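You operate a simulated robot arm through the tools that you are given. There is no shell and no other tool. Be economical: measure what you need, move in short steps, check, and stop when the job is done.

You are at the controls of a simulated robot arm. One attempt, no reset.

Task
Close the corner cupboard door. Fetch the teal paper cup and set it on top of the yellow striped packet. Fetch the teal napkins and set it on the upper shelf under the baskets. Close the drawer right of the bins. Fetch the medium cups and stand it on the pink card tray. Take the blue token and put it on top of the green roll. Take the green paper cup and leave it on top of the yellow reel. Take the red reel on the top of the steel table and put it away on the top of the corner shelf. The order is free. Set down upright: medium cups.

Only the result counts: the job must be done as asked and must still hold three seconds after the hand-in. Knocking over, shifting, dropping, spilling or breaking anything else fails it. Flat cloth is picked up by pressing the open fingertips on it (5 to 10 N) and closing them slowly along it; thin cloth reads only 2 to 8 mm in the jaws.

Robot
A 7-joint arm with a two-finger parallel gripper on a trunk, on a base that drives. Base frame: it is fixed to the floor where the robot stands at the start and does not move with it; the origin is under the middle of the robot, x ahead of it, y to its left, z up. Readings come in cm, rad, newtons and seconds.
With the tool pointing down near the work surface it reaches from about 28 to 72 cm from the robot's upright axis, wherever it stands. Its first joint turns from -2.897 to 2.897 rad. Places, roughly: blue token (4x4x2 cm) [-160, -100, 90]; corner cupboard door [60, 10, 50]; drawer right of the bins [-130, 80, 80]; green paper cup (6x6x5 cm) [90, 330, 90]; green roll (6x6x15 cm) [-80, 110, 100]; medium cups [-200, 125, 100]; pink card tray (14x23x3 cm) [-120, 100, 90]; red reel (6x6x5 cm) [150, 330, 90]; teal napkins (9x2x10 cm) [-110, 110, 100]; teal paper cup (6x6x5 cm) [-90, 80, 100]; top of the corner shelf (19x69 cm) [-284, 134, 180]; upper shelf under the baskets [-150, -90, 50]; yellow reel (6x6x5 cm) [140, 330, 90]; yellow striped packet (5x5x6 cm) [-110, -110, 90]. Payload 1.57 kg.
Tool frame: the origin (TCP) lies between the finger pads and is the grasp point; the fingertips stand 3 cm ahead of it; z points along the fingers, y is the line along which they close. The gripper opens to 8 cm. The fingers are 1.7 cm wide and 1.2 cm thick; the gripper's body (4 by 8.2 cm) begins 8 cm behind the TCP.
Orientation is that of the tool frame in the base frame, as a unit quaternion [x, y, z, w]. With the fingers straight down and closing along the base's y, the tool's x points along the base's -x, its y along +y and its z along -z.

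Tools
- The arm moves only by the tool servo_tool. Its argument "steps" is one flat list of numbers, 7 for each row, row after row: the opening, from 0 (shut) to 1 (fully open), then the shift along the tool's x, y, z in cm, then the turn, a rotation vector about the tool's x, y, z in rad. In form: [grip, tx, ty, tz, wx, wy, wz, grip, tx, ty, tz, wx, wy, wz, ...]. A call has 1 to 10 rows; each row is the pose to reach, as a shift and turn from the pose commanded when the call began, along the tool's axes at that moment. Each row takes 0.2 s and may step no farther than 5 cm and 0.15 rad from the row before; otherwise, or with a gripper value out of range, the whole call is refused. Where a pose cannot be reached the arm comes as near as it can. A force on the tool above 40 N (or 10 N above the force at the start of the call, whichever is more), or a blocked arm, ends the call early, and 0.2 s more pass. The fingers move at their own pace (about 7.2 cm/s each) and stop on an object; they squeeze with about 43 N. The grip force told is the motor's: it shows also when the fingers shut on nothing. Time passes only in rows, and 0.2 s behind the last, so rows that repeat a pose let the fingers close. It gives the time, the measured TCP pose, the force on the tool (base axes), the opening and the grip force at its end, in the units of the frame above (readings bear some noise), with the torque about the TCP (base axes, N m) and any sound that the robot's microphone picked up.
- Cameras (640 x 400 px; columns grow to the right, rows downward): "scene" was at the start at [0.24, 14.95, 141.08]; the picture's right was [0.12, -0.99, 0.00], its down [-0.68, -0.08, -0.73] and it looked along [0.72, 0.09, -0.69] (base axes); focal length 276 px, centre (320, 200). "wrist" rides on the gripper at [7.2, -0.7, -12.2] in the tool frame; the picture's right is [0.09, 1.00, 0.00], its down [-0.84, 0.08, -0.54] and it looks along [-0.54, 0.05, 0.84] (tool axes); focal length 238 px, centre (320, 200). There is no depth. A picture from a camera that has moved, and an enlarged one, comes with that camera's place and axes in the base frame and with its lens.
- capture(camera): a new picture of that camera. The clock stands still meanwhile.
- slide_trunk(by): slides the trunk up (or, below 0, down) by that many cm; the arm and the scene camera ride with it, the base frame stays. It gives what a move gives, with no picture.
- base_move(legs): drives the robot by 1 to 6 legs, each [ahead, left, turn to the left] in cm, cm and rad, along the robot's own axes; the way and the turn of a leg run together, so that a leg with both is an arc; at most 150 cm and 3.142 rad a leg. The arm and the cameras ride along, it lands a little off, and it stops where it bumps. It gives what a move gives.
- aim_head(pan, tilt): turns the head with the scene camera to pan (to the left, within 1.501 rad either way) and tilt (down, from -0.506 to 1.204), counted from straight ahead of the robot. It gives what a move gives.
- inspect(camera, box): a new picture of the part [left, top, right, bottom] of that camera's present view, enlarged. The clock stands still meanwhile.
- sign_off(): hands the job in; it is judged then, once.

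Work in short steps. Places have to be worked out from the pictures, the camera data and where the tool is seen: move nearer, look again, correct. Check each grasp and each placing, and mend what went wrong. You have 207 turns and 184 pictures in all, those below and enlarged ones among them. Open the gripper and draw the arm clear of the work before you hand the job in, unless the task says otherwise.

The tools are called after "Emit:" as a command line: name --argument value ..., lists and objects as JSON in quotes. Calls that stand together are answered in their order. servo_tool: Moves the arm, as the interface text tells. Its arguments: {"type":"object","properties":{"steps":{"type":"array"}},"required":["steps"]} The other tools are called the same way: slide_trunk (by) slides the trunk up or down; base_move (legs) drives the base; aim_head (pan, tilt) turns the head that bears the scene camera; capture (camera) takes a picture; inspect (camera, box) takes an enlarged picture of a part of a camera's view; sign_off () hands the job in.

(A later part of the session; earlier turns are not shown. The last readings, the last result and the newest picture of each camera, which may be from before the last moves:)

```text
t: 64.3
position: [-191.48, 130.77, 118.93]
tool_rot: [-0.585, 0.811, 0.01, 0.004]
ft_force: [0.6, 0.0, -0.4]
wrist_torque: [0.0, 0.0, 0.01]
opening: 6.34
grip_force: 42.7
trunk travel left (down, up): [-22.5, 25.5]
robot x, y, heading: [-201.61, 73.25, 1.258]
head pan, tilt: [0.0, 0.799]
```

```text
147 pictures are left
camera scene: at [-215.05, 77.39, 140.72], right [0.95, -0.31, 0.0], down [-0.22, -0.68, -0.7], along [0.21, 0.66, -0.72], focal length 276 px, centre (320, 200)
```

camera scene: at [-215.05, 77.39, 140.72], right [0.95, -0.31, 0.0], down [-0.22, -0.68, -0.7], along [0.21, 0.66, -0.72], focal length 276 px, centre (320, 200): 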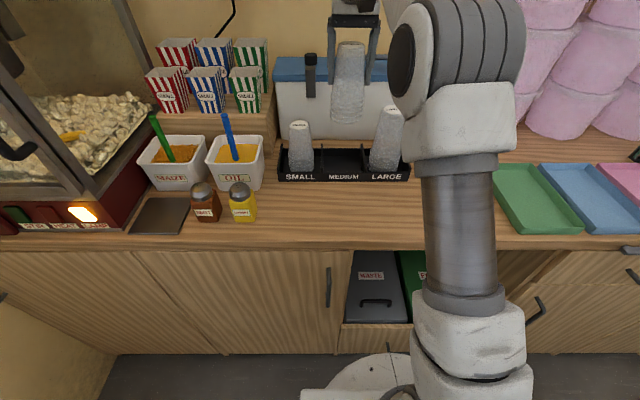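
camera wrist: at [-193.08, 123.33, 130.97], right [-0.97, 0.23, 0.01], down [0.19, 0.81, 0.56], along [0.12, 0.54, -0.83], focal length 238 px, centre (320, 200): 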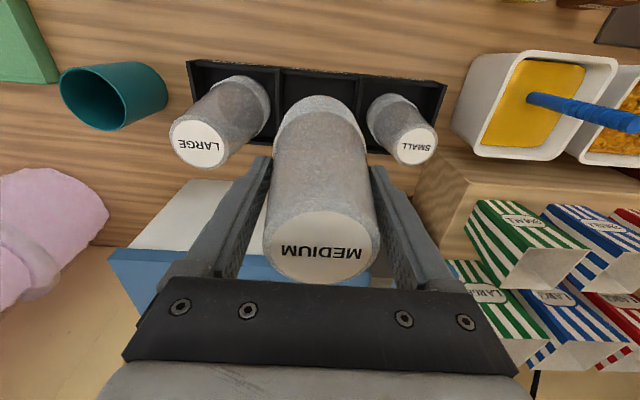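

The stack is held (bottom ≈107). Pull it back over the counter edge and drive right to the pink tray.

Emit:
servo_tool --steps '[0, 4.5, 0, 0, 0, 0, 0, 0, 9, 0, 0, 0, 0, 0, 0, 13.5, 0, 0, 0, 0, 0, 0, 17, 0, 0, 0, 0, 0]'

Emit:
base_move --legs '[[-3, 0, 0], [0, -63, 0]]'

Emit:
capture --camera "scene"

Emit:
capture --camera "wrist"

```text
t: 65.3
position: [-196.89, 114.37, 118.69]
tool_rot: [-0.585, 0.811, 0.009, 0.005]
ft_force: [0.2, 0.0, -0.7]
wrist_torque: [-0.03, 0.0, 0.0]
opening: 6.35
grip_force: 43.1
trunk travel left (down, up): [-22.5, 25.5]
robot x, y, heading: [-201.71, 73.21, 1.26]
head pan, tilt: [0.0, 0.799]
```

```text
t: 70.8
position: [-138.84, 92.3, 118.62]
tool_rot: [-0.58, 0.814, 0.009, 0.004]
ft_force: [-0.1, -0.2, -1.0]
wrist_torque: [0.0, -0.01, -0.02]
opening: 6.33
grip_force: 43.0
trunk travel left (down, up): [-22.5, 25.5]
robot x, y, heading: [-144.12, 50.85, 1.247]
head pan, tilt: [0.0, 0.799]
```

```text
146 pictures are left
camera scene: at [-157.32, 55.39, 140.72], right [0.95, -0.32, 0.0], down [-0.23, -0.68, -0.7], along [0.22, 0.66, -0.72], focal length 276 px, centre (320, 200)
```

scene: 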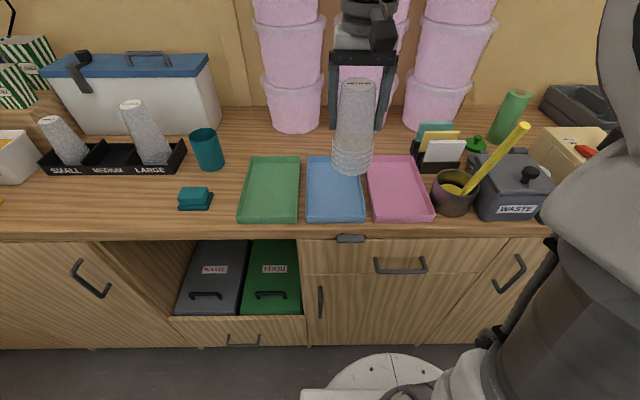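

```text
145 pictures are left
camera wrist: at [-140.5, 85.02, 130.7], right [-0.97, 0.24, 0.01], down [0.2, 0.81, 0.56], along [0.12, 0.54, -0.83], focal length 238 px, centre (320, 200)
```

wrist: 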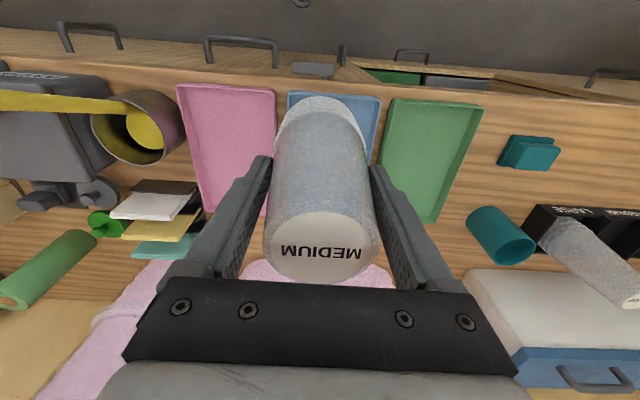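

Pink tray centre computed at (−121.6, 99.4). Move the stack over it at height, then check.

Emit:
servo_tool --steps '[0, -3, -3.5, 0, 0, 0, 0, 0, -6, -7, 0, 0, 0, 0, 0, -9, -10.5, 0, 0, 0, 0, 0, -12.3, -13.9, 0, 0, 0, 0, 0, -12.3, -13.9, 4, 0, 0, 0, 0, -12.3, -13.9, 8, 0, 0, 0]'

Emit:
capture --camera "wrist"

Emit:
capture --camera "scene"

```text
t: 72.2
position: [-121.84, 99.66, 110.91]
tool_rot: [-0.581, 0.814, 0.009, 0.004]
ft_force: [0.0, -0.9, -1.0]
wrist_torque: [0.03, 0.01, 0.01]
opening: 6.33
grip_force: 42.9
trunk travel left (down, up): [-22.5, 25.5]
robot x, y, heading: [-144.24, 50.78, 1.248]
head pan, tilt: [0.0, 0.799]
```

```text
144 pictures are left
camera wrist: at [-123.49, 92.24, 122.92], right [-0.97, 0.24, 0.01], down [0.2, 0.81, 0.56], along [0.12, 0.54, -0.83], focal length 238 px, centre (320, 200)
```

wrist: 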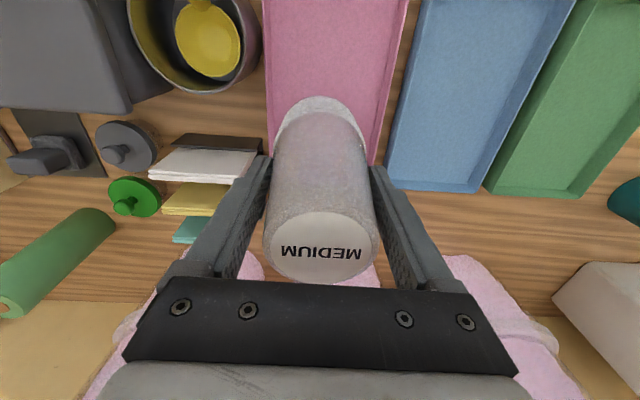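

```text
143 pictures are left
camera scene: at [-157.32, 55.38, 140.72], right [0.95, -0.32, 0.0], down [-0.23, -0.68, -0.7], along [0.22, 0.66, -0.72], focal length 276 px, centre (320, 200)
```

scene: 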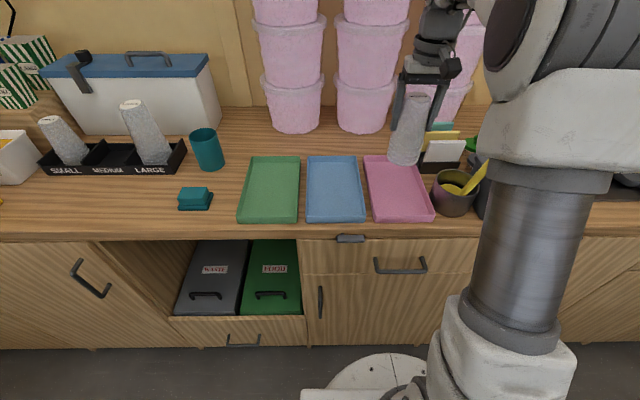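

Position is good. Lower gently until it touches the tray.

Emit:
servo_tool --steps '[0, 0, 0, 3, 0, 0, 0, 0, 0, 0, 5.5, 0, 0, 0, 0, 0, 0, 6.7, 0, 0, 0, 0, 0, 0, 7.1, 0, 0, 0, 0, 0, 0, 7.5, 0, 0, 0]'

```text
t: 73.4
position: [-121.75, 99.84, 103.32]
tool_rot: [-0.581, 0.814, 0.009, 0.003]
ft_force: [-0.1, -0.1, -1.0]
wrist_torque: [-0.02, 0.01, 0.01]
opening: 6.33
grip_force: 42.8
trunk travel left (down, up): [-22.5, 25.5]
robot x, y, heading: [-144.15, 51.09, 1.25]
head pan, tilt: [0.0, 0.799]
```

Emit:
servo_tool --steps '[0, 0, 0, 0.3, 0, 0, 0, 0, 0, 0, 0.6, 0, 0, 0, 0, 0, 0, 0.9, 0, 0, 0, 0, 0, 0, 1.2, 0, 0, 0]'

Emit:
inspect --camera "scene" --box '[340, 70, 500, 230]'

```text
t: 74.4
position: [-121.65, 99.81, 102.63]
tool_rot: [-0.581, 0.814, 0.012, 0.008]
ft_force: [-1.3, -4.7, 33.2]
wrist_torque: [-0.73, 0.35, 0.02]
opening: 6.33
grip_force: 42.6
trunk travel left (down, up): [-22.5, 25.5]
robot x, y, heading: [-143.82, 51.0, 1.246]
head pan, tilt: [0.0, 0.799]
```

```text
2.50 times, centred on (420, 150) of scene
camera zoom: at [-157.42, 55.14, 140.79], right [0.95, -0.32, 0.0], down [-0.23, -0.68, -0.7], along [0.22, 0.66, -0.72], focal length 691 px, centre (70, 325)
```

zoom: 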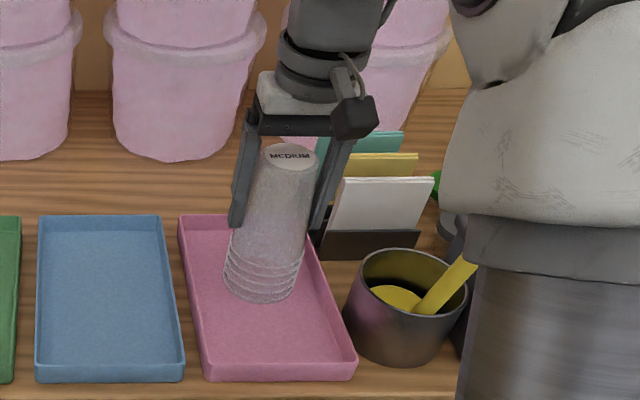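

Contact felt and the stack stands in the tray. Ease up half a cm, open only a little, and rise.

Emit:
servo_tool --steps '[0, 0, 0, -0.3, 0, 0, 0, 0, 0, 0, -0.5, 0, 0, 0, 0.88, 0, 0, -0.5, 0, 0, 0, 0.88, 0, 0, -0.5, 0, 0, 0, 0.88, 0, 0, -0.5, 0, 0, 0, 0.88, 0, 0, -4, 0, 0, 0, 0.88, 0, 0, -8, 0, 0, 0, 0.88, 0, 0, -12, 0, 0, 0, 0.88, 0, 0, -16, 0, 0, 0]'

Emit:
capture --camera "wrist"

Emit:
capture --camera "scene"

```text
t: 76.4
position: [-121.63, 99.65, 117.93]
tool_rot: [-0.581, 0.814, 0.01, 0.004]
ft_force: [0.4, 0.0, -0.2]
wrist_torque: [-0.05, 0.0, 0.01]
opening: 7.04
grip_force: 0.0
trunk travel left (down, up): [-22.5, 25.5]
robot x, y, heading: [-144.28, 51.12, 1.251]
head pan, tilt: [0.0, 0.799]
```

```text
141 pictures are left
camera wrist: at [-123.33, 92.21, 129.91], right [-0.97, 0.24, 0.01], down [0.2, 0.81, 0.56], along [0.12, 0.54, -0.83], focal length 238 px, centre (320, 200)
```

wrist: 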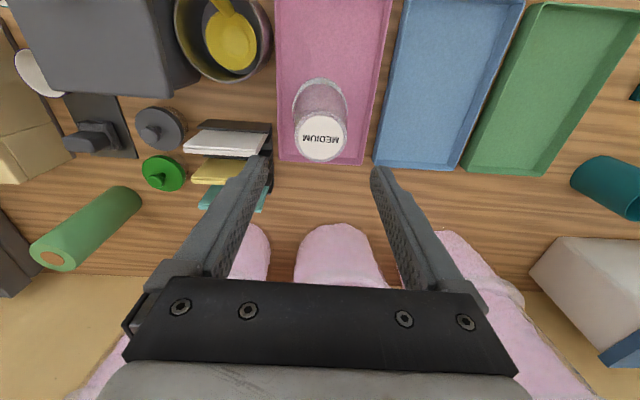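

```text
140 pictures are left
camera scene: at [-157.32, 55.39, 140.72], right [0.95, -0.32, 0.0], down [-0.23, -0.68, -0.7], along [0.22, 0.66, -0.72], focal length 276 px, centre (320, 200)
```

scene: 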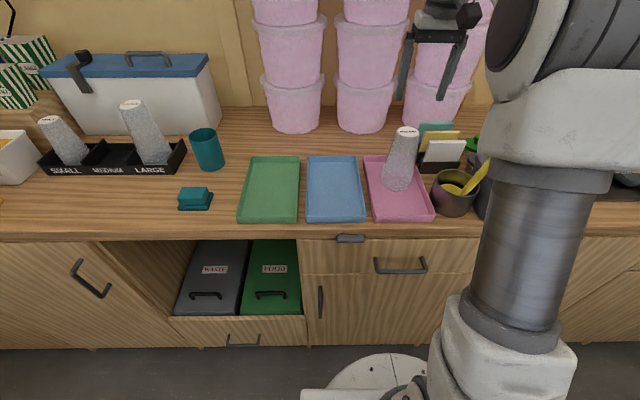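

Cups stand well. Next the teal napkins; zoom in on the holder.

Emit:
inspect --camera "wrist" --box '[140, 90, 300, 230]'

Emit:
inspect --camera "scene" --box '[390, 90, 510, 200]'

```text
2.86 times, centred on (220, 160) of wrist
camera zoom: at [-123.33, 92.21, 129.91], right [-0.97, 0.24, 0.01], down [0.2, 0.81, 0.56], along [0.12, 0.54, -0.83], focal length 681 px, centre (606, 314)
```

zoom: 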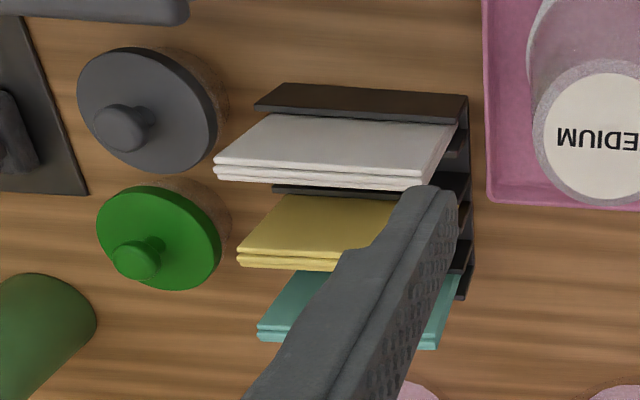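

```text
3.64 times, centred on (450, 145) of scene
camera zoom: at [-157.32, 55.39, 140.72], right [0.95, -0.32, 0.0], down [-0.23, -0.68, -0.7], along [0.22, 0.66, -0.72], focal length 1005 px, centre (-153, 400)
```

zoom: 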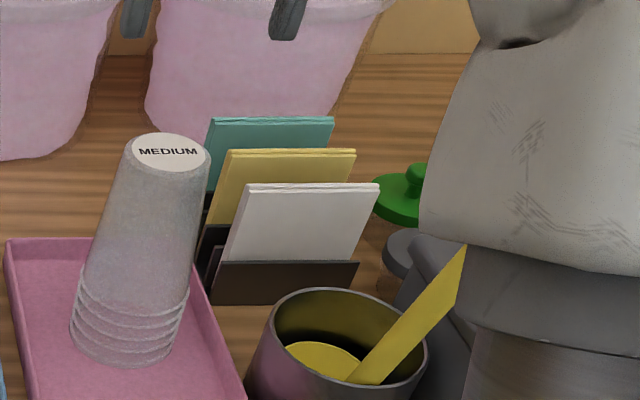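

Teal napkins' top centre is near (−106,108.8), top z≈101.5, with ~2.3 cm gaps to the yellow pack. I'll pull back, rotate the gripper 90° so it closes along depth, raise the trunk and drive nearer.

Emit:
servo_tool --steps '[0.88, 1, 0, -1, 0, 0, -0.15, 0.88, 3, 0, -2, 0, 0, -0.3, 0.8, 5, 0, -2, 0, 0, -0.45, 0.7, 7, 0, -2, 0, 0, -0.6, 0.6, 9, 0, -2, 0, 0, -0.75, 0.5, 11, 0, -2, 0, 0, -0.9, 0.4, 12, 0, -2, 0, 0, -1.05, 0.4, 12, 0, -2, 0, 0, -1.2, 0.4, 12, 0, -2, 0, 0, -1.35, 0.4, 12, 0, -2, 0, 0, -1.5, 0.4, 12, 0, -2, 0, 0, -1.57]'

Emit:
slide_trunk --by 10

Emit:
base_move --legs '[[0, -20, 0], [2.5, 0, 0]]'

Emit:
capture --camera "wrist"

Emit:
capture --camera "scene"

```text
refused: steps must be a list of 7 to 70 entries
```

```text
t: 77.8
position: [-121.62, 99.57, 127.77]
tool_rot: [-0.58, 0.815, 0.009, 0.005]
ft_force: [-0.3, 0.0, -0.6]
wrist_torque: [0.02, 0.02, 0.03]
opening: 7.05
grip_force: 0.1
trunk travel left (down, up): [-32.5, 15.5]
robot x, y, heading: [-144.14, 50.74, 1.246]
head pan, tilt: [0.0, 0.799]
```

```text
t: 80.3
position: [-102.35, 95.68, 127.86]
tool_rot: [-0.58, 0.815, 0.009, 0.004]
ft_force: [-0.8, -0.5, 0.0]
wrist_torque: [0.0, -0.01, -0.02]
opening: 7.06
grip_force: 0.0
trunk travel left (down, up): [-32.5, 15.5]
robot x, y, heading: [-125.0, 47.28, 1.247]
head pan, tilt: [0.0, 0.799]
```

```text
137 pictures are left
camera wrist: at [-103.91, 88.31, 139.87], right [-0.97, 0.24, 0.01], down [0.2, 0.81, 0.56], along [0.13, 0.54, -0.83], focal length 238 px, centre (320, 200)
```

wrist: 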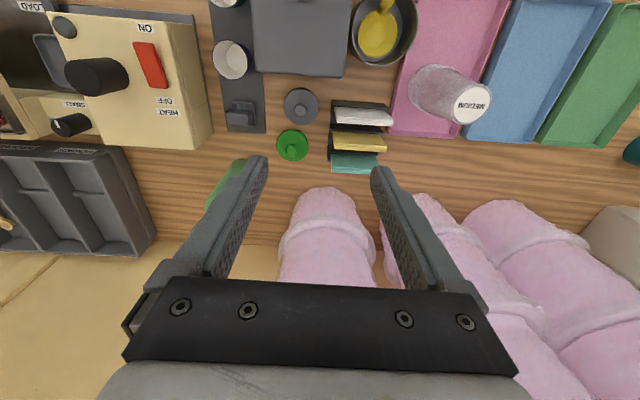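

```text
136 pictures are left
camera scene: at [-137.97, 51.55, 150.72], right [0.95, -0.32, 0.0], down [-0.23, -0.68, -0.7], along [0.22, 0.66, -0.72], focal length 276 px, centre (320, 200)
```

scene: 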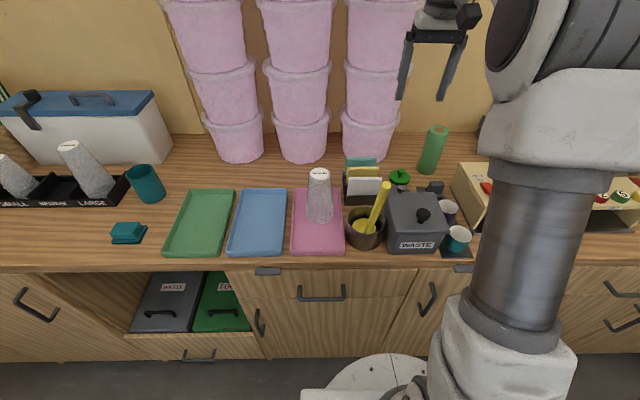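

Still holds at (−105.8,108.6). Rotate 90° and move over the napkins at height.

Emit:
servo_tool --steps '[0.4, -1, 0.7, 0, 0, 0, -0.15, 0.4, -2, 1.5, 0, 0, 0, -0.3, 0.4, -3, 2.2, 0, 0, 0, -0.45, 0.4, -4, 3, 0, 0, 0, -0.6, 0.4, -5, 3.7, 0, 0, 0, -0.75, 0.4, -6, 4.5, 0, 0, 0, -0.9, 0.4, -7, 5.2, 0, 0, 0, -1.05, 0.4, -8, 6, 0, 0, 0, -1.2, 0.4, -9, 6.8, 0, 0, 0, -1.35, 0.4, -10, 7.5, 0, 0, 0, -1.5]'

Emit:
capture --camera "wrist"

```text
t: 82.5
position: [-106.97, 106.68, 127.8]
tool_rot: [0.978, -0.21, 0.0, -0.011]
ft_force: [0.3, -0.6, 0.6]
wrist_torque: [0.07, 0.01, 0.0]
opening: 3.24
grip_force: 0.1
out of reach, approached as far as the arm can: row 10
trunk travel left (down, up): [-32.5, 15.5]
robot x, y, heading: [-124.46, 47.18, 1.246]
head pan, tilt: [0.0, 0.799]
```

```text
135 pictures are left
camera wrist: at [-100.24, 103.98, 140.01], right [-0.33, -0.95, -0.02], down [-0.8, 0.26, 0.55], along [-0.51, 0.2, -0.84], focal length 238 px, centre (320, 200)
```

wrist: 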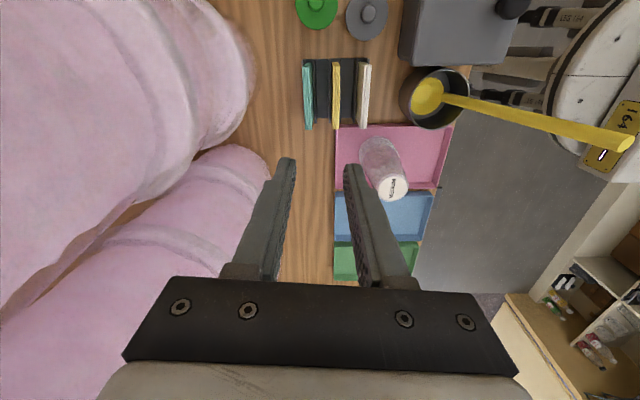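

The view confirms teal at (−105.5,108.9), direction −16°. Correct and descend to just above.

Emit:
servo_tool --steps '[0.4, 0.2, -0.5, 4, 0, 0, -0.05, 0.4, 0.4, -1, 8, 0, 0, -0.13, 0.4, 0.4, -1.8, 12, 0, 0, -0.13, 0.4, 0.4, -2.5, 16, 0, 0, -0.13, 0.4, 0.4, -2.5, 20, 0, 0, -0.13]'

Emit:
capture --camera "wrist"

```text
t: 83.7
position: [-105.61, 109.46, 107.86]
tool_rot: [0.991, -0.136, -0.005, -0.009]
ft_force: [0.5, 0.5, -0.4]
wrist_torque: [-0.01, -0.02, -0.01]
opening: 3.22
grip_force: 0.1
trunk travel left (down, up): [-32.5, 15.5]
robot x, y, heading: [-124.73, 47.11, 1.243]
head pan, tilt: [0.0, 0.799]
```

```text
134 pictures are left
camera wrist: at [-98.55, 107.74, 119.94], right [-0.18, -0.98, -0.02], down [-0.82, 0.14, 0.55], along [-0.54, 0.11, -0.84], focal length 238 px, centre (320, 200)
```

wrist: 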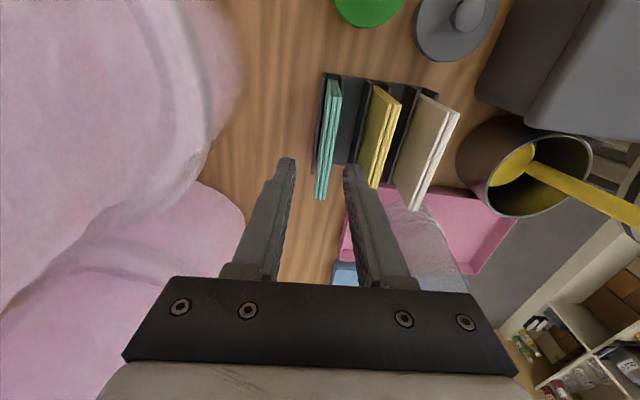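

Aligned; shift 0.8 cm towards the robot and descend to z≈100, then grip.

Emit:
servo_tool --steps '[0.4, 0.2, 0.8, 0, 0, 0, 0, 0.4, 0.2, 0.8, 3, 0, 0, 0, 0.4, 0.2, 0.8, 5.5, 0, 0, 0, 0.4, 0.2, 0.8, 7.7, 0, 0, 0]'

Emit:
capture --camera "wrist"

```text
t: 84.7
position: [-105.87, 108.78, 100.12]
tool_rot: [0.991, -0.137, -0.003, -0.01]
ft_force: [-0.2, -0.7, 0.1]
wrist_torque: [0.0, 0.01, 0.01]
opening: 3.21
grip_force: 0.0
trunk travel left (down, up): [-32.5, 15.5]
robot x, y, heading: [-124.51, 46.89, 1.244]
head pan, tilt: [0.0, 0.799]
```

```text
133 pictures are left
camera wrist: at [-98.6, 107.17, 112.25], right [-0.18, -0.98, -0.02], down [-0.82, 0.14, 0.55], along [-0.54, 0.11, -0.84], focal length 238 px, centre (320, 200)
```

wrist: 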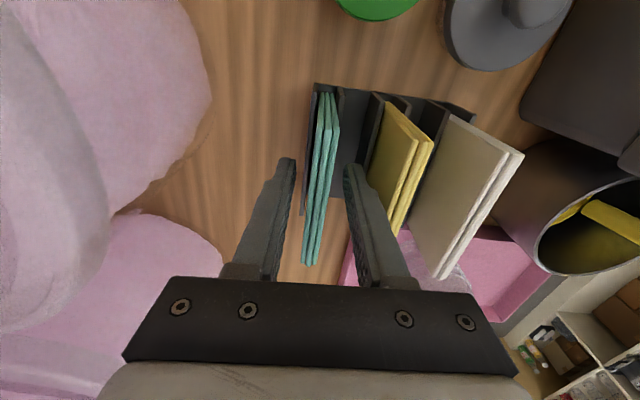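

Centred between the fingers; close and lift straight.

Emit:
servo_tool --steps '[0.1, 0, 0, 0, 0, 0, 0, 0, 0, 0, 0, 0, 0, 0, 0, 0, 0, 0, 0, 0, 0, 0, 0, 0, -2, 0, 0, 0, 0, 0, 0, -5, 0, 0, 0, 0, 0, 0, -9, 0, 0, 0, 0, 0, 0, -13, 0, 0, 0]'

Emit:
capture --camera "wrist"

```text
t: 86.3
position: [-105.73, 108.6, 113.29]
tool_rot: [0.991, -0.137, -0.004, -0.011]
ft_force: [-0.3, -0.2, 0.0]
wrist_torque: [0.0, 0.02, 0.0]
opening: 1.01
grip_force: 11.8
trunk travel left (down, up): [-32.5, 15.5]
robot x, y, heading: [-124.59, 47.45, 1.248]
head pan, tilt: [0.0, 0.799]
```

```text
132 pictures are left
camera wrist: at [-98.69, 106.97, 125.28], right [-0.18, -0.98, -0.02], down [-0.82, 0.14, 0.55], along [-0.54, 0.12, -0.84], focal length 238 px, centre (320, 200)
```

wrist: 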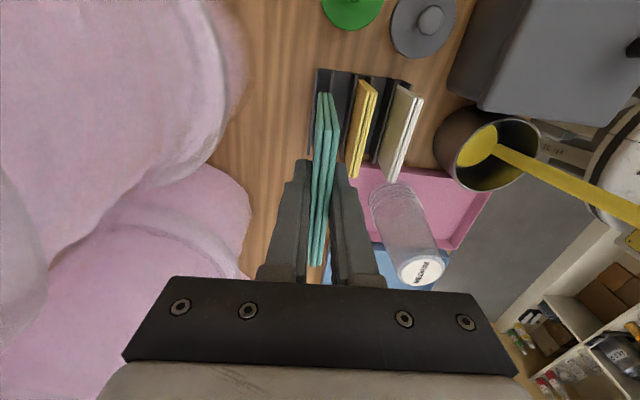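

Napkins held. Raise a bit more, pull back towards the robot.

Emit:
servo_tool --steps '[0, 0, 0.5, -4, 0, 0, 0, 0, 0, 2, -7, 0, 0, 0, 0, 0, 6.5, -7, 0, 0, 0, 0, 0, 11, -7, 0, 0, 0, 0, 0, 15.5, -7, 0, 0, 0, 0, 0, 20, -7, 0, 0, 0, 0, 0, 24, -7, 0, 0, 0]'

Emit:
base_move --legs '[[-35, 0, 0], [0, 0, -1.57], [0, 0, -1.57]]'

Emit:
aim_head --pan 0 --tilt 0.6

Emit:
capture --camera "scene"

Emit:
capture --camera "wrist"

```text
t: 87.9
position: [-112.02, 85.34, 119.67]
tool_rot: [0.991, -0.136, -0.002, -0.01]
ft_force: [0.3, -0.4, 0.6]
wrist_torque: [0.02, 0.0, -0.03]
opening: 0.99
grip_force: 12.0
trunk travel left (down, up): [-32.5, 15.5]
robot x, y, heading: [-124.68, 47.21, 1.249]
head pan, tilt: [0.0, 0.799]
```

```text
t: 101.0
position: [-148.87, -24.23, 119.72]
tool_rot: [0.138, 0.99, -0.011, 0.003]
ft_force: [0.3, 0.7, -0.3]
wrist_torque: [0.03, -0.04, -0.02]
opening: 0.0
grip_force: 12.0
trunk travel left (down, up): [-32.5, 15.5]
robot x, y, heading: [-135.46, 14.06, -1.898]
head pan, tilt: [0.0, 0.799]
```

```text
t: 101.8
position: [-148.66, -24.27, 119.75]
tool_rot: [0.139, 0.99, -0.01, 0.004]
ft_force: [0.5, 0.2, 0.3]
wrist_torque: [0.01, 0.01, 0.03]
opening: 0.0
grip_force: 12.3
trunk travel left (down, up): [-32.5, 15.5]
robot x, y, heading: [-136.12, 14.03, -1.901]
head pan, tilt: [0.0, 0.6]
```

```text
131 pictures are left
camera scene: at [-122.8, 8.69, 152.4], right [-0.95, 0.32, 0.0], down [0.18, 0.54, -0.82], along [-0.27, -0.78, -0.57], focal length 276 px, centre (320, 200)
```

scene: 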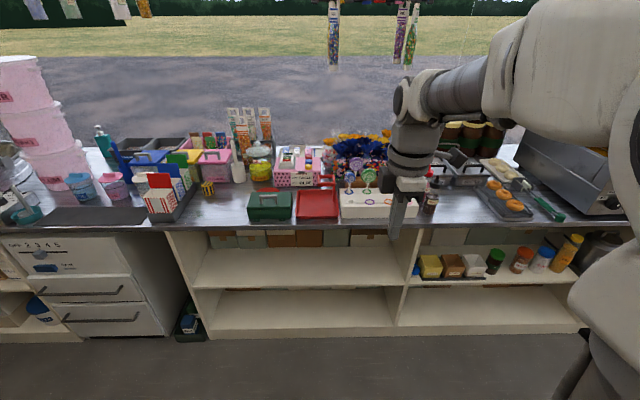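

```text
130 pictures are left
camera wrist: at [-155.89, -22.83, 131.79], right [0.18, 0.98, -0.02], down [0.82, -0.14, 0.55], along [0.54, -0.12, -0.84], focal length 238 px, centre (320, 200)
```

wrist: 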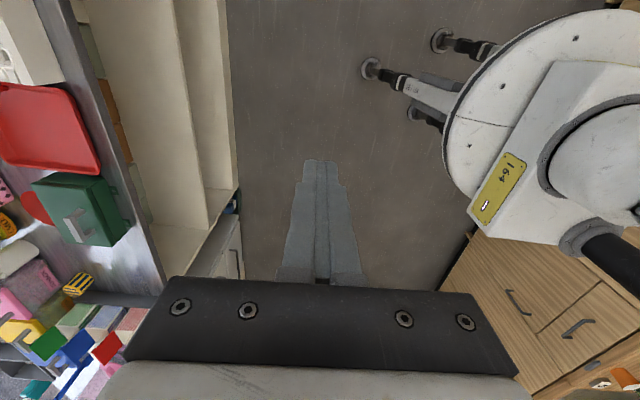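

The fingers shut empty — the napkins slipped out during the drive. I must find them: look back and at the floor.

Emit:
aim_head --pan 1.5 --tilt 1.0

Emit:
capture --camera "scene"

Emit:
aim_head --pan -1.5 --tilt 1.0

Emit:
capture --camera "scene"

```text
t: 103.4
position: [-148.76, -24.27, 119.64]
tool_rot: [0.139, 0.99, -0.009, 0.004]
ft_force: [0.2, 0.1, -0.1]
wrist_torque: [0.02, 0.03, -0.02]
opening: 0.0
grip_force: 11.9
trunk travel left (down, up): [-32.5, 15.5]
robot x, y, heading: [-135.82, 13.87, -1.9]
head pan, tilt: [1.499, 1.0]
```

```text
129 pictures are left
camera scene: at [-113.53, 14.33, 149.21], right [-0.39, -0.92, 0.0], down [-0.77, 0.33, -0.54], along [0.5, -0.21, -0.84], focal length 276 px, centre (320, 200)
```

scene: 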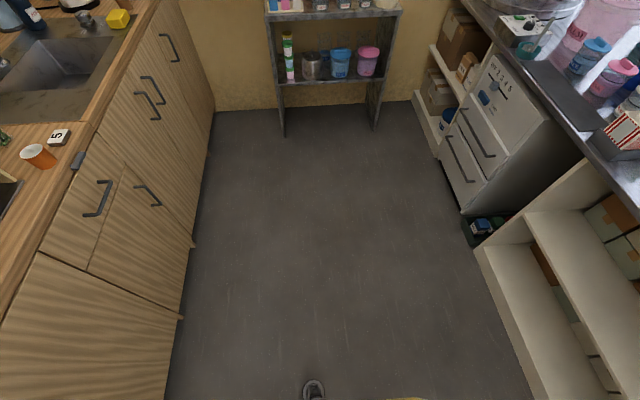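

```text
t: 106.0
position: [-148.86, -24.41, 119.74]
tool_rot: [0.138, 0.99, -0.011, 0.004]
ft_force: [0.6, -0.3, 1.4]
wrist_torque: [0.01, -0.02, 0.01]
opening: 0.0
grip_force: 11.9
trunk travel left (down, up): [-32.5, 15.5]
robot x, y, heading: [-136.07, 13.95, -1.902]
head pan, tilt: [-1.499, 1.0]
```

```text
128 pictures are left
camera scene: at [-126.68, 18.82, 149.21], right [0.25, 0.97, 0.0], down [0.81, -0.21, -0.54], along [-0.52, 0.14, -0.84], focal length 276 px, centre (320, 200)
```

scene: 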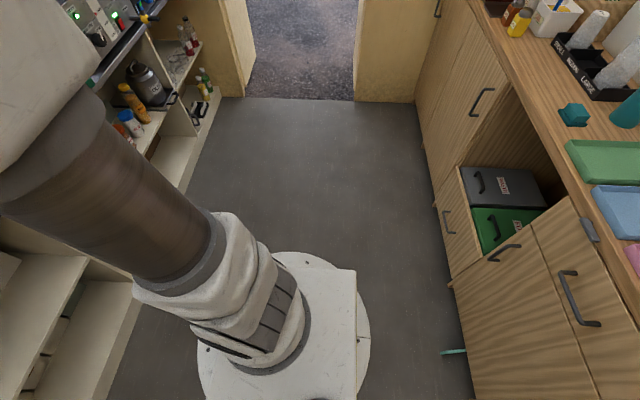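

A teal thing lies at the foot of the cabinet near (−121,83). Zoom.

Emit:
inspect --camera "scene" --box '[400, 310, 500, 400]'

```text
4.44 times, centred on (450, 355) of scene
camera zoom: at [-126.68, 18.82, 149.21], right [0.25, 0.97, 0.0], down [0.81, -0.21, -0.54], along [-0.52, 0.14, -0.84], focal length 1229 px, centre (-258, -489)
```

zoom: 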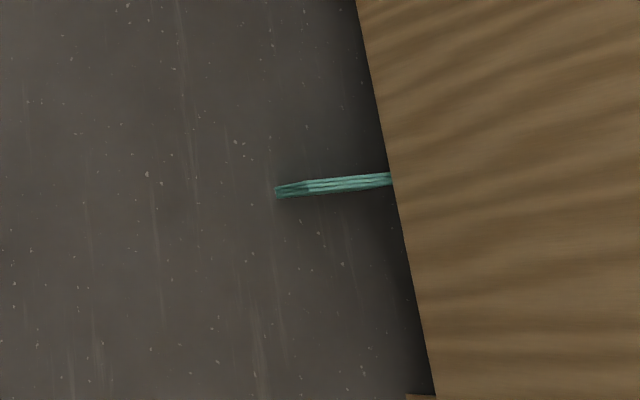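

The pack stands on its edge on the floor, half under the cabinet, at about (−121,80). I'll turn back to face it and get it from the floor.

Emit:
base_move --legs '[[0, 0, 1.57], [0, 0, 1.57]]'

Emit:
servo_tool --steps '[0.5, 0, 0, 0, 0, 0, 0.15, 0.5, 0, 0, 0, 0, 0, 0.3, 0.5, 0, 0, 0, 0, 0, 0.45, 0.5, 0, 0, 0, 0, 0, 0.6, 0.5, 0, 0, 0, 0, 0, 0.75, 0.5, 0, 0, 0, 0, 0, 0.9, 0.5, 0, 0, 0, 0, 0, 1.05, 0.5, 0, 0, 0, 0, 0, 1.2, 0.5, 0, 0, 0, 0, 0, 1.35, 0.5, 0, 0, 0, 0, 0, 1.5]'

Emit:
aim_head --pan 0 --tilt 1.0

Emit:
capture --camera "scene"

Emit:
capture --camera "wrist"

```text
t: 116.7
position: [-123.63, 52.54, 119.75]
tool_rot: [0.991, -0.131, -0.004, -0.01]
ft_force: [-0.6, 0.2, -0.8]
wrist_torque: [-0.02, 0.02, -0.05]
opening: 0.0
grip_force: 11.9
trunk travel left (down, up): [-32.5, 15.5]
robot x, y, heading: [-136.03, 13.92, 1.257]
head pan, tilt: [-1.499, 1.0]
```

```text
t: 118.9
position: [-123.5, 52.68, 119.61]
tool_rot: [-0.634, 0.773, 0.01, 0.005]
ft_force: [0.0, 0.1, 0.3]
wrist_torque: [0.01, 0.01, 0.01]
opening: 4.01
grip_force: 0.0
trunk travel left (down, up): [-32.5, 15.5]
robot x, y, heading: [-135.84, 14.3, 1.255]
head pan, tilt: [-1.499, 1.0]
```

```text
t: 120.5
position: [-123.42, 52.78, 119.56]
tool_rot: [-0.636, 0.771, 0.009, 0.004]
ft_force: [0.4, 0.1, -0.5]
wrist_torque: [0.0, -0.02, 0.0]
opening: 4.0
grip_force: 0.1
trunk travel left (down, up): [-32.5, 15.5]
robot x, y, heading: [-135.77, 13.67, 1.26]
head pan, tilt: [0.0, 1.0]
```

```text
126 pictures are left
camera scene: at [-149.41, 17.35, 149.21], right [0.95, -0.31, 0.0], down [-0.26, -0.8, -0.54], along [0.17, 0.51, -0.84], focal length 276 px, centre (320, 200)
```

scene: 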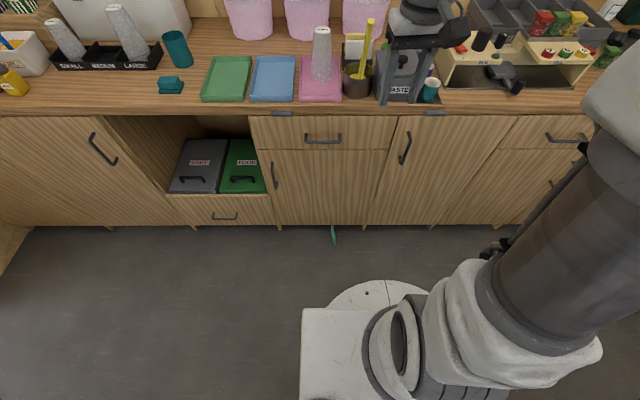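

```text
125 pictures are left
camera wrist: at [-124.14, 45.13, 131.66], right [-1.0, 0.1, 0.01], down [0.09, 0.83, 0.56], along [0.05, 0.56, -0.83], focal length 238 px, centre (320, 200)
```

wrist: 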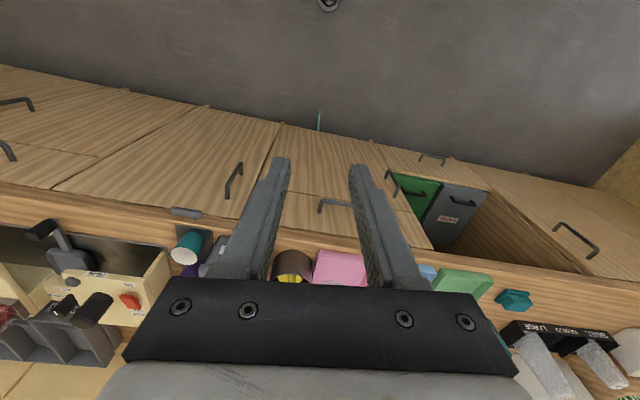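

Zoom on it from this direction.

Emit:
inspect --camera "scene" --box '[303, 210, 363, 255]'

Emit:
inspect --camera "wrist" --box '[290, 95, 350, 140]'

```text
8.89 times, centred on (333, 232) of scene
camera zoom: at [-149.41, 17.35, 149.21], right [0.95, -0.31, 0.0], down [-0.26, -0.8, -0.54], along [0.17, 0.51, -0.84], focal length 2457 px, centre (204, -89)
```

zoom: 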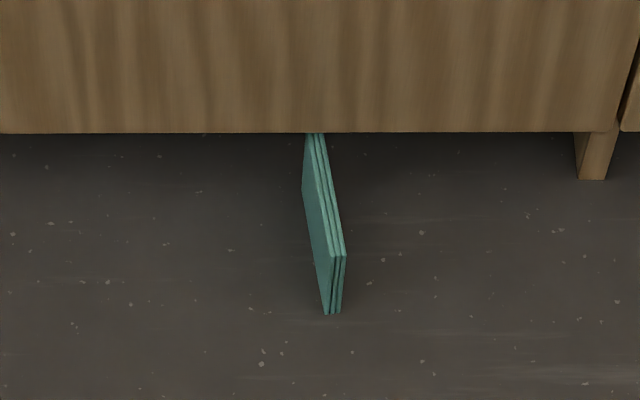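

```text
8.89 times, centred on (320, 118) of wrist
camera zoom: at [-124.14, 45.13, 131.66], right [-1.0, 0.1, 0.01], down [0.09, 0.83, 0.56], along [0.05, 0.56, -0.83], focal length 2119 px, centre (320, 933)
```

zoom: 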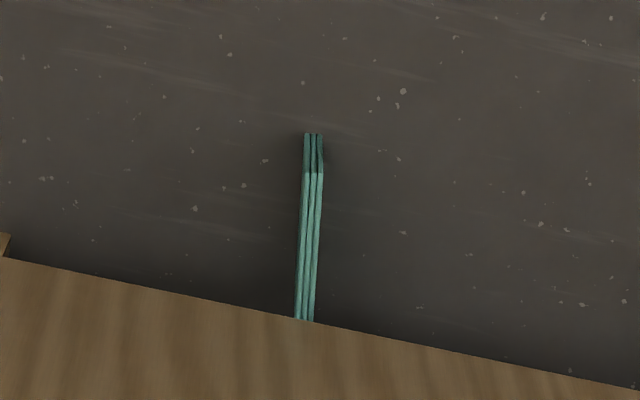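

The pack stands vertical (top z≈8.8) with its near end at (−121.3,76.2), running along ~83°. Drive 18 cm nearer and lower the trunk.

Emit:
base_move --legs '[[18, 0, 0]]'

Emit:
slide_trunk --by -32

```text
t: 122.3
position: [-117.96, 69.78, 119.58]
tool_rot: [-0.636, 0.772, 0.01, 0.004]
ft_force: [-0.4, 0.0, -0.2]
wrist_torque: [-0.02, 0.0, -0.02]
opening: 4.01
grip_force: 0.0
trunk travel left (down, up): [-32.5, 15.5]
robot x, y, heading: [-130.41, 31.21, 1.258]
head pan, tilt: [0.0, 1.0]
```

```text
t: 125.5
position: [-118.09, 69.85, 87.72]
tool_rot: [-0.636, 0.772, 0.01, 0.005]
ft_force: [-0.8, 0.1, -0.3]
wrist_torque: [-0.02, -0.01, -0.02]
opening: 4.0
grip_force: 0.1
trunk travel left (down, up): [-0.5, 47.5]
robot x, y, heading: [-130.15, 30.79, 1.259]
head pan, tilt: [0.0, 1.0]
```

Lower the tool in front of the cabinet.

Emit:
servo_tool --steps '[0.5, 0.5, 1, 4.7, 0, 0, -0.04, 0.5, 0.7, 2, 9.3, 0, 0, -0.075, 0.5, 0.7, 3, 14, 0, 0, -0.075, 0.5, 0.7, 3.3, 18.8, 0, 0, -0.075, 0.5, 0.7, 3.3, 23.6, 0, 0, -0.075, 0.5, 0.7, 3.3, 28.4, 0, 0, -0.075, 0.5, 0.7, 3.3, 33.2, 0, 0, -0.075, 0.5, 0.7, 3.3, 38, 0, 0, -0.075, 0.5, 0.7, 3.3, 42.8, 0, 0, -0.075, 0.5, 0.7, 3.3, 47.5, 0, 0, -0.075]'

Emit:
capture --camera "wrist"

Emit:
capture --camera "scene"

```text
t: 127.7
position: [-121.45, 70.95, 40.14]
tool_rot: [-0.664, 0.747, 0.009, 0.005]
ft_force: [-0.9, -0.2, -0.2]
wrist_torque: [0.05, 0.0, -0.02]
opening: 4.04
grip_force: 0.0
trunk travel left (down, up): [-0.5, 47.5]
robot x, y, heading: [-130.3, 31.14, 1.261]
head pan, tilt: [0.0, 1.0]
```

```text
122 pictures are left
camera wrist: at [-121.49, 63.3, 52.22], right [-1.0, 0.02, 0.0], down [0.02, 0.83, 0.56], along [0.01, 0.56, -0.83], focal length 238 px, centre (320, 200)
```

wrist: 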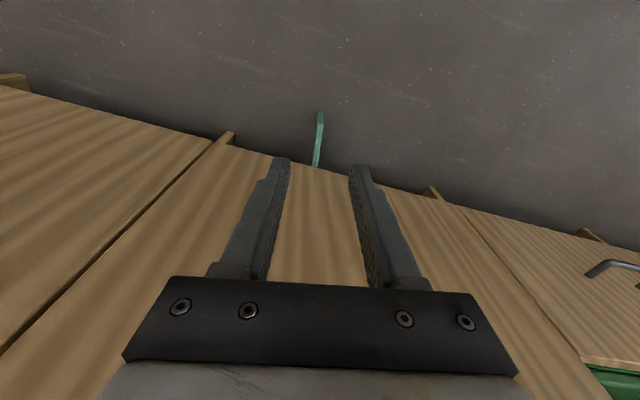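

```text
121 pictures are left
camera scene: at [-143.86, 34.44, 117.22], right [0.95, -0.31, 0.0], down [-0.26, -0.8, -0.54], along [0.17, 0.51, -0.84], focal length 276 px, centre (320, 200)
```

scene: 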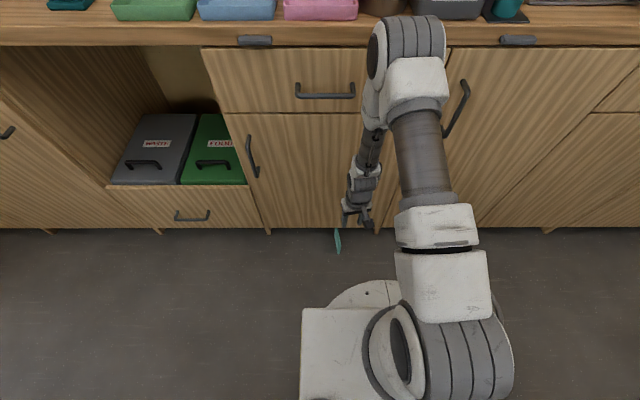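

Near top end at (−121.5,75). Lower further with a slight forward tilt, straddling the pack.

Emit:
servo_tool --steps '[0.5, 0, 0.1, 4.9, 0, -0.05, 0.02, 0.5, 0, 0.2, 9.8, 0, -0.1, 0.04, 0.5, 0, 0.3, 14.7, 0, -0.15, 0.04, 0.5, 0, 0.4, 19.5, 0, -0.2, 0.04, 0.5, -1, 0.4, 24, 0, -0.25, 0.04, 0.5, -2.5, 0.4, 28, 0, -0.28, 0.04]'

Emit:
capture --camera "wrist"

Emit:
inspect --camera "scene" --box '[280, 180, 420, 280]'

```text
t: 128.6
position: [-121.8, 71.2, 24.03]
tool_rot: [-0.646, 0.758, 0.061, 0.063]
ft_force: [-0.6, -4.5, 58.5]
wrist_torque: [-5.53, 0.93, -0.07]
opening: 4.01
grip_force: 0.0
trunk travel left (down, up): [-0.5, 47.5]
robot x, y, heading: [-130.41, 31.26, 1.261]
head pan, tilt: [0.0, 1.0]
stopped in row 4: the force on the tool passed its limit at 200 N (the readings are from after the stop); the commanded pose is now the measured one
```

```text
120 pictures are left
camera wrist: at [-122.52, 61.88, 34.74], right [-1.0, 0.07, -0.01], down [0.04, 0.73, 0.68], along [0.05, 0.68, -0.73], focal length 238 px, centre (320, 200)
```

wrist: 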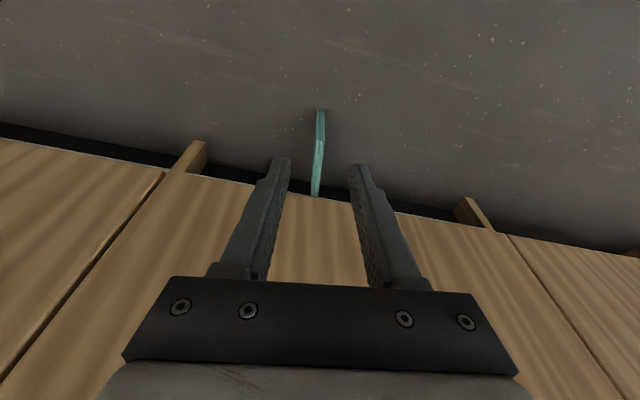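

```text
4.00 times, centred on (350, 230) of scene
camera zoom: at [-143.89, 34.3, 117.33], right [0.95, -0.31, 0.0], down [-0.26, -0.8, -0.54], along [0.17, 0.52, -0.84], focal length 1106 px, centre (200, 80)
```

zoom: 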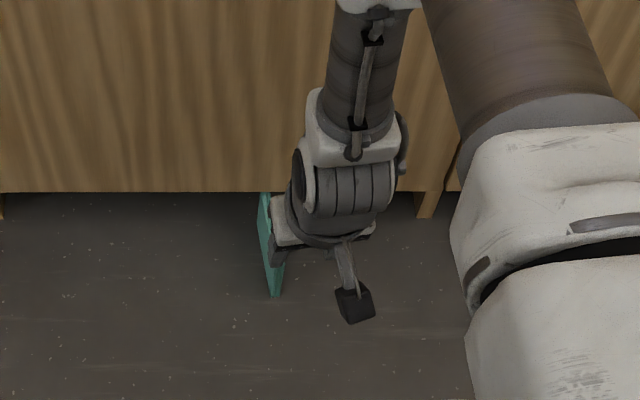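

The wrist camera side hit the robot's own base. Raise, drive back 11 cm and retry with less tilt.

Emit:
servo_tool --steps '[0.5, 0, 0, -3, 0, 0, 0, 0.5, 0, 0, -6, 0, 0, 0, 0.5, 0, 0, -9, 0, 0.08, 0]'

Emit:
base_move --legs '[[-11, 0, 0]]'

```text
t: 129.4
position: [-121.94, 69.57, 32.36]
tool_rot: [-0.649, 0.759, 0.035, 0.034]
ft_force: [-0.8, 0.5, 0.4]
wrist_torque: [0.0, 0.02, -0.02]
opening: 4.0
grip_force: 0.0
trunk travel left (down, up): [-0.5, 47.5]
robot x, y, heading: [-130.33, 31.13, 1.252]
head pan, tilt: [0.0, 1.0]
```

```text
t: 130.8
position: [-125.25, 59.22, 32.36]
tool_rot: [-0.649, 0.759, 0.037, 0.033]
ft_force: [0.8, 0.5, -0.2]
wrist_torque: [0.0, -0.01, 0.02]
opening: 4.0
grip_force: 0.1
trunk travel left (down, up): [-0.5, 47.5]
robot x, y, heading: [-133.22, 21.25, 1.256]
head pan, tilt: [0.0, 1.0]
```

Go forward first, above base height, then down, and check.

Emit:
servo_tool --steps '[0.5, -4.7, -0.3, 0.5, 0, 0, 0, 0.5, -9.5, -0.6, 1, 0, 0, 0, 0.5, -14.2, -0.9, 1.4, 0, 0, 0, 0.5, -17.7, -1.2, 3.8, 0, 0, 0, 0.5, -19.5, -1.2, 8, 0, 0, 0, 0.5, -19.1, -1.2, 12.5, 0, 0, 0]'

Emit:
capture --camera "wrist"

```text
t: 132.2
position: [-121.22, 79.15, 21.91]
tool_rot: [-0.648, 0.76, 0.036, 0.035]
ft_force: [0.2, 0.5, 0.0]
wrist_torque: [-0.04, 0.01, -0.01]
opening: 3.99
grip_force: 0.0
trunk travel left (down, up): [-0.5, 47.5]
robot x, y, heading: [-133.34, 20.6, 1.258]
head pan, tilt: [0.0, 1.0]
```

```text
118 pictures are left
camera wrist: at [-121.75, 70.68, 33.24], right [-1.0, 0.07, 0.0], down [0.05, 0.78, 0.62], along [0.04, 0.62, -0.78], focal length 238 px, centre (320, 200)
```

wrist: 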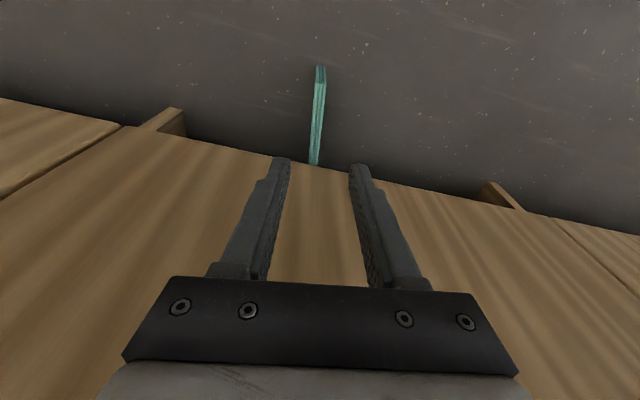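

Aligned. Go down the remaining 15 cm.

Emit:
servo_tool --steps '[0.5, -0.4, -0.3, 4.5, 0, 0, 0, 0.5, 0, -0.3, 9, 0, 0, 0, 0.5, 0.4, -0.3, 12.5, 0, 0, 0, 0.5, 0.7, -0.3, 15.4, 0, 0, 0]'

Emit:
capture --camera "wrist"

```text
t: 133.2
position: [-121.19, 76.91, 14.97]
tool_rot: [-0.648, 0.76, 0.037, 0.034]
ft_force: [-0.4, 1.5, -0.5]
wrist_torque: [0.01, 0.0, 0.0]
opening: 3.99
grip_force: 0.0
out of reach, approached as far as the arm can: row 1, 2, 3, 4
trunk travel left (down, up): [-0.5, 47.5]
robot x, y, heading: [-133.68, 20.41, 1.257]
head pan, tilt: [0.0, 1.0]
```

```text
117 pictures are left
camera wrist: at [-121.8, 68.43, 26.41], right [-1.0, 0.07, 0.0], down [0.05, 0.78, 0.62], along [0.04, 0.62, -0.78], focal length 238 px, centre (320, 200)
```

wrist: 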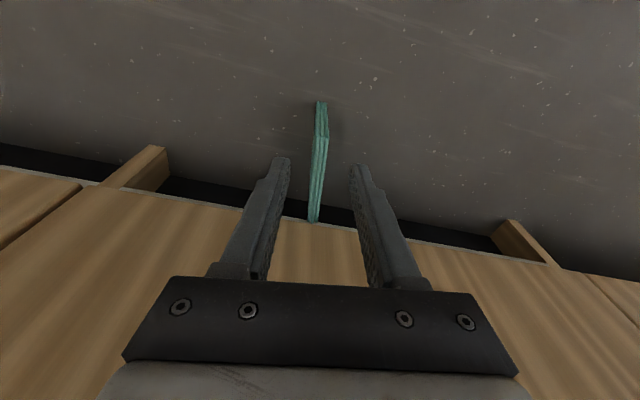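

Just out of reach; draw the tool back 6.5 cm and drive 6.5 cm nearer.

Emit:
servo_tool --steps '[0.5, 3.5, 0, -1, 0, 0, 0, 0.5, 6.5, 0, -1, 0, 0, 0]'

Emit:
base_move --legs '[[6.5, 0, 0]]'

Emit:
capture --camera "wrist"

```text
t: 133.8
position: [-122.11, 70.34, 15.28]
tool_rot: [-0.648, 0.76, 0.036, 0.034]
ft_force: [-1.0, -0.3, 0.1]
wrist_torque: [-0.01, 0.0, 0.02]
opening: 4.02
grip_force: 0.1
trunk travel left (down, up): [-0.5, 47.5]
robot x, y, heading: [-133.61, 20.49, 1.254]
head pan, tilt: [0.0, 1.0]
```

```text
t: 134.9
position: [-120.27, 76.58, 15.32]
tool_rot: [-0.649, 0.759, 0.036, 0.034]
ft_force: [-0.2, -1.8, -0.2]
wrist_torque: [0.0, -0.01, 0.03]
opening: 4.0
grip_force: 0.0
trunk travel left (down, up): [-0.5, 47.5]
robot x, y, heading: [-131.93, 26.94, 1.256]
head pan, tilt: [0.0, 1.0]
```

```text
116 pictures are left
camera wrist: at [-120.79, 67.98, 26.69], right [-1.0, 0.06, 0.0], down [0.05, 0.78, 0.62], along [0.04, 0.62, -0.78], focal length 238 px, centre (320, 200)
```

wrist: 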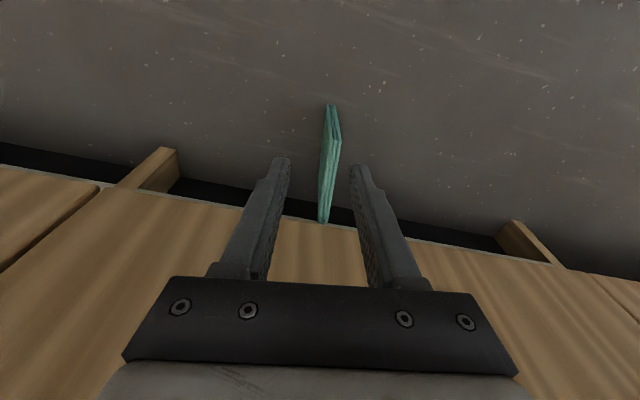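

Now lower over it: forward 3.3, left 1, down 8.8.

Emit:
servo_tool --steps '[0.5, -2, 1.0, 1, 0, 0, 0, 0.5, -2.8, 1.0, 5, 0, 0, 0, 0.5, -2.4, 1.0, 9.1, 0, 0, 0]'

Emit:
capture --camera "wrist"

```text
t: 135.7
position: [-120.93, 79.32, 11.82]
tool_rot: [-0.648, 0.76, 0.035, 0.034]
ft_force: [-0.5, 0.0, 0.3]
wrist_torque: [-0.04, -0.02, 0.02]
opening: 3.99
grip_force: 0.1
out of reach, approached as far as the arm can: row 2, 3
trunk travel left (down, up): [-0.5, 47.5]
robot x, y, heading: [-131.72, 26.75, 1.257]
head pan, tilt: [0.0, 1.0]
```

```text
115 pictures are left
camera wrist: at [-121.47, 70.89, 23.28], right [-1.0, 0.06, 0.0], down [0.05, 0.78, 0.62], along [0.04, 0.62, -0.78], focal length 238 px, centre (320, 200)
```

wrist: 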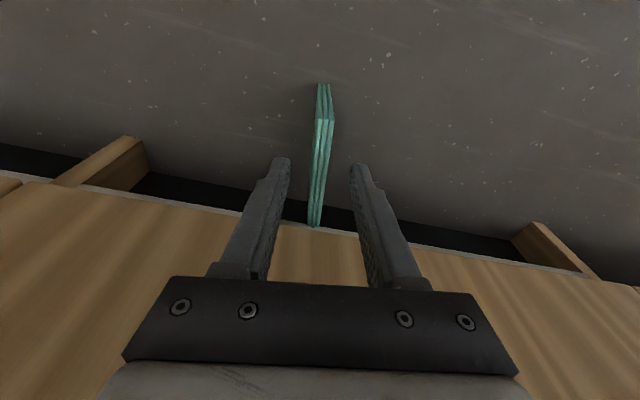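

Still 4 cm short. I'll back the tool 5 cm, drive 3 cm closer, and grasp nearer the pack's end.

Emit:
servo_tool --steps '[0.5, 2.5, 0, -0.5, 0, 0, 0, 0.5, 5, 0, -0.5, 0, 0, 0]'

Emit:
base_move --legs '[[3, 0, 0]]'

Emit:
slide_trunk --by -0.5

Emit:
capture --camera "wrist"

```text
t: 136.3
position: [-121.68, 74.52, 11.93]
tool_rot: [-0.648, 0.76, 0.036, 0.035]
ft_force: [0.2, 0.9, 0.8]
wrist_torque: [-0.02, 0.0, 0.0]
opening: 4.01
grip_force: 0.1
trunk travel left (down, up): [-0.5, 47.5]
robot x, y, heading: [-131.33, 27.03, 1.253]
head pan, tilt: [0.0, 1.0]
```

```text
t: 137.2
position: [-120.82, 77.16, 11.82]
tool_rot: [-0.648, 0.76, 0.036, 0.034]
ft_force: [-0.4, 0.4, -0.5]
wrist_torque: [0.04, 0.0, -0.02]
opening: 4.02
grip_force: 0.2
trunk travel left (down, up): [-0.5, 47.5]
robot x, y, heading: [-130.6, 29.93, 1.259]
head pan, tilt: [0.0, 1.0]
```

```text
t: 137.7
position: [-120.75, 77.22, 11.29]
tool_rot: [-0.648, 0.76, 0.036, 0.034]
ft_force: [0.6, 0.5, 0.6]
wrist_torque: [-0.01, -0.01, 0.0]
opening: 4.0
grip_force: 0.0
trunk travel left (down, up): [0.0, 48.0]
robot x, y, heading: [-130.85, 29.88, 1.257]
head pan, tilt: [0.0, 1.0]
```

```text
114 pictures are left
camera wrist: at [-121.32, 68.77, 22.72], right [-1.0, 0.07, 0.0], down [0.05, 0.78, 0.62], along [0.04, 0.62, -0.78], focal length 238 px, centre (320, 200)
```

wrist: 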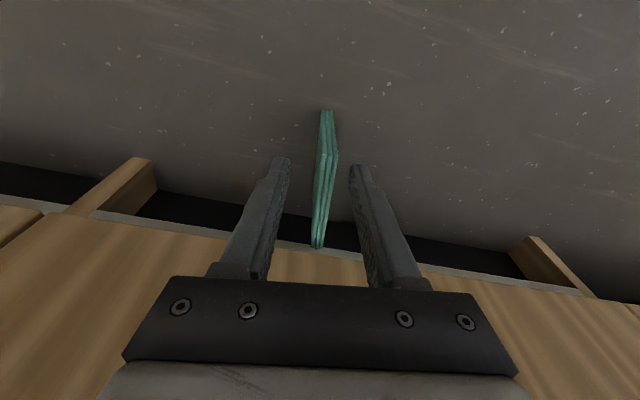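

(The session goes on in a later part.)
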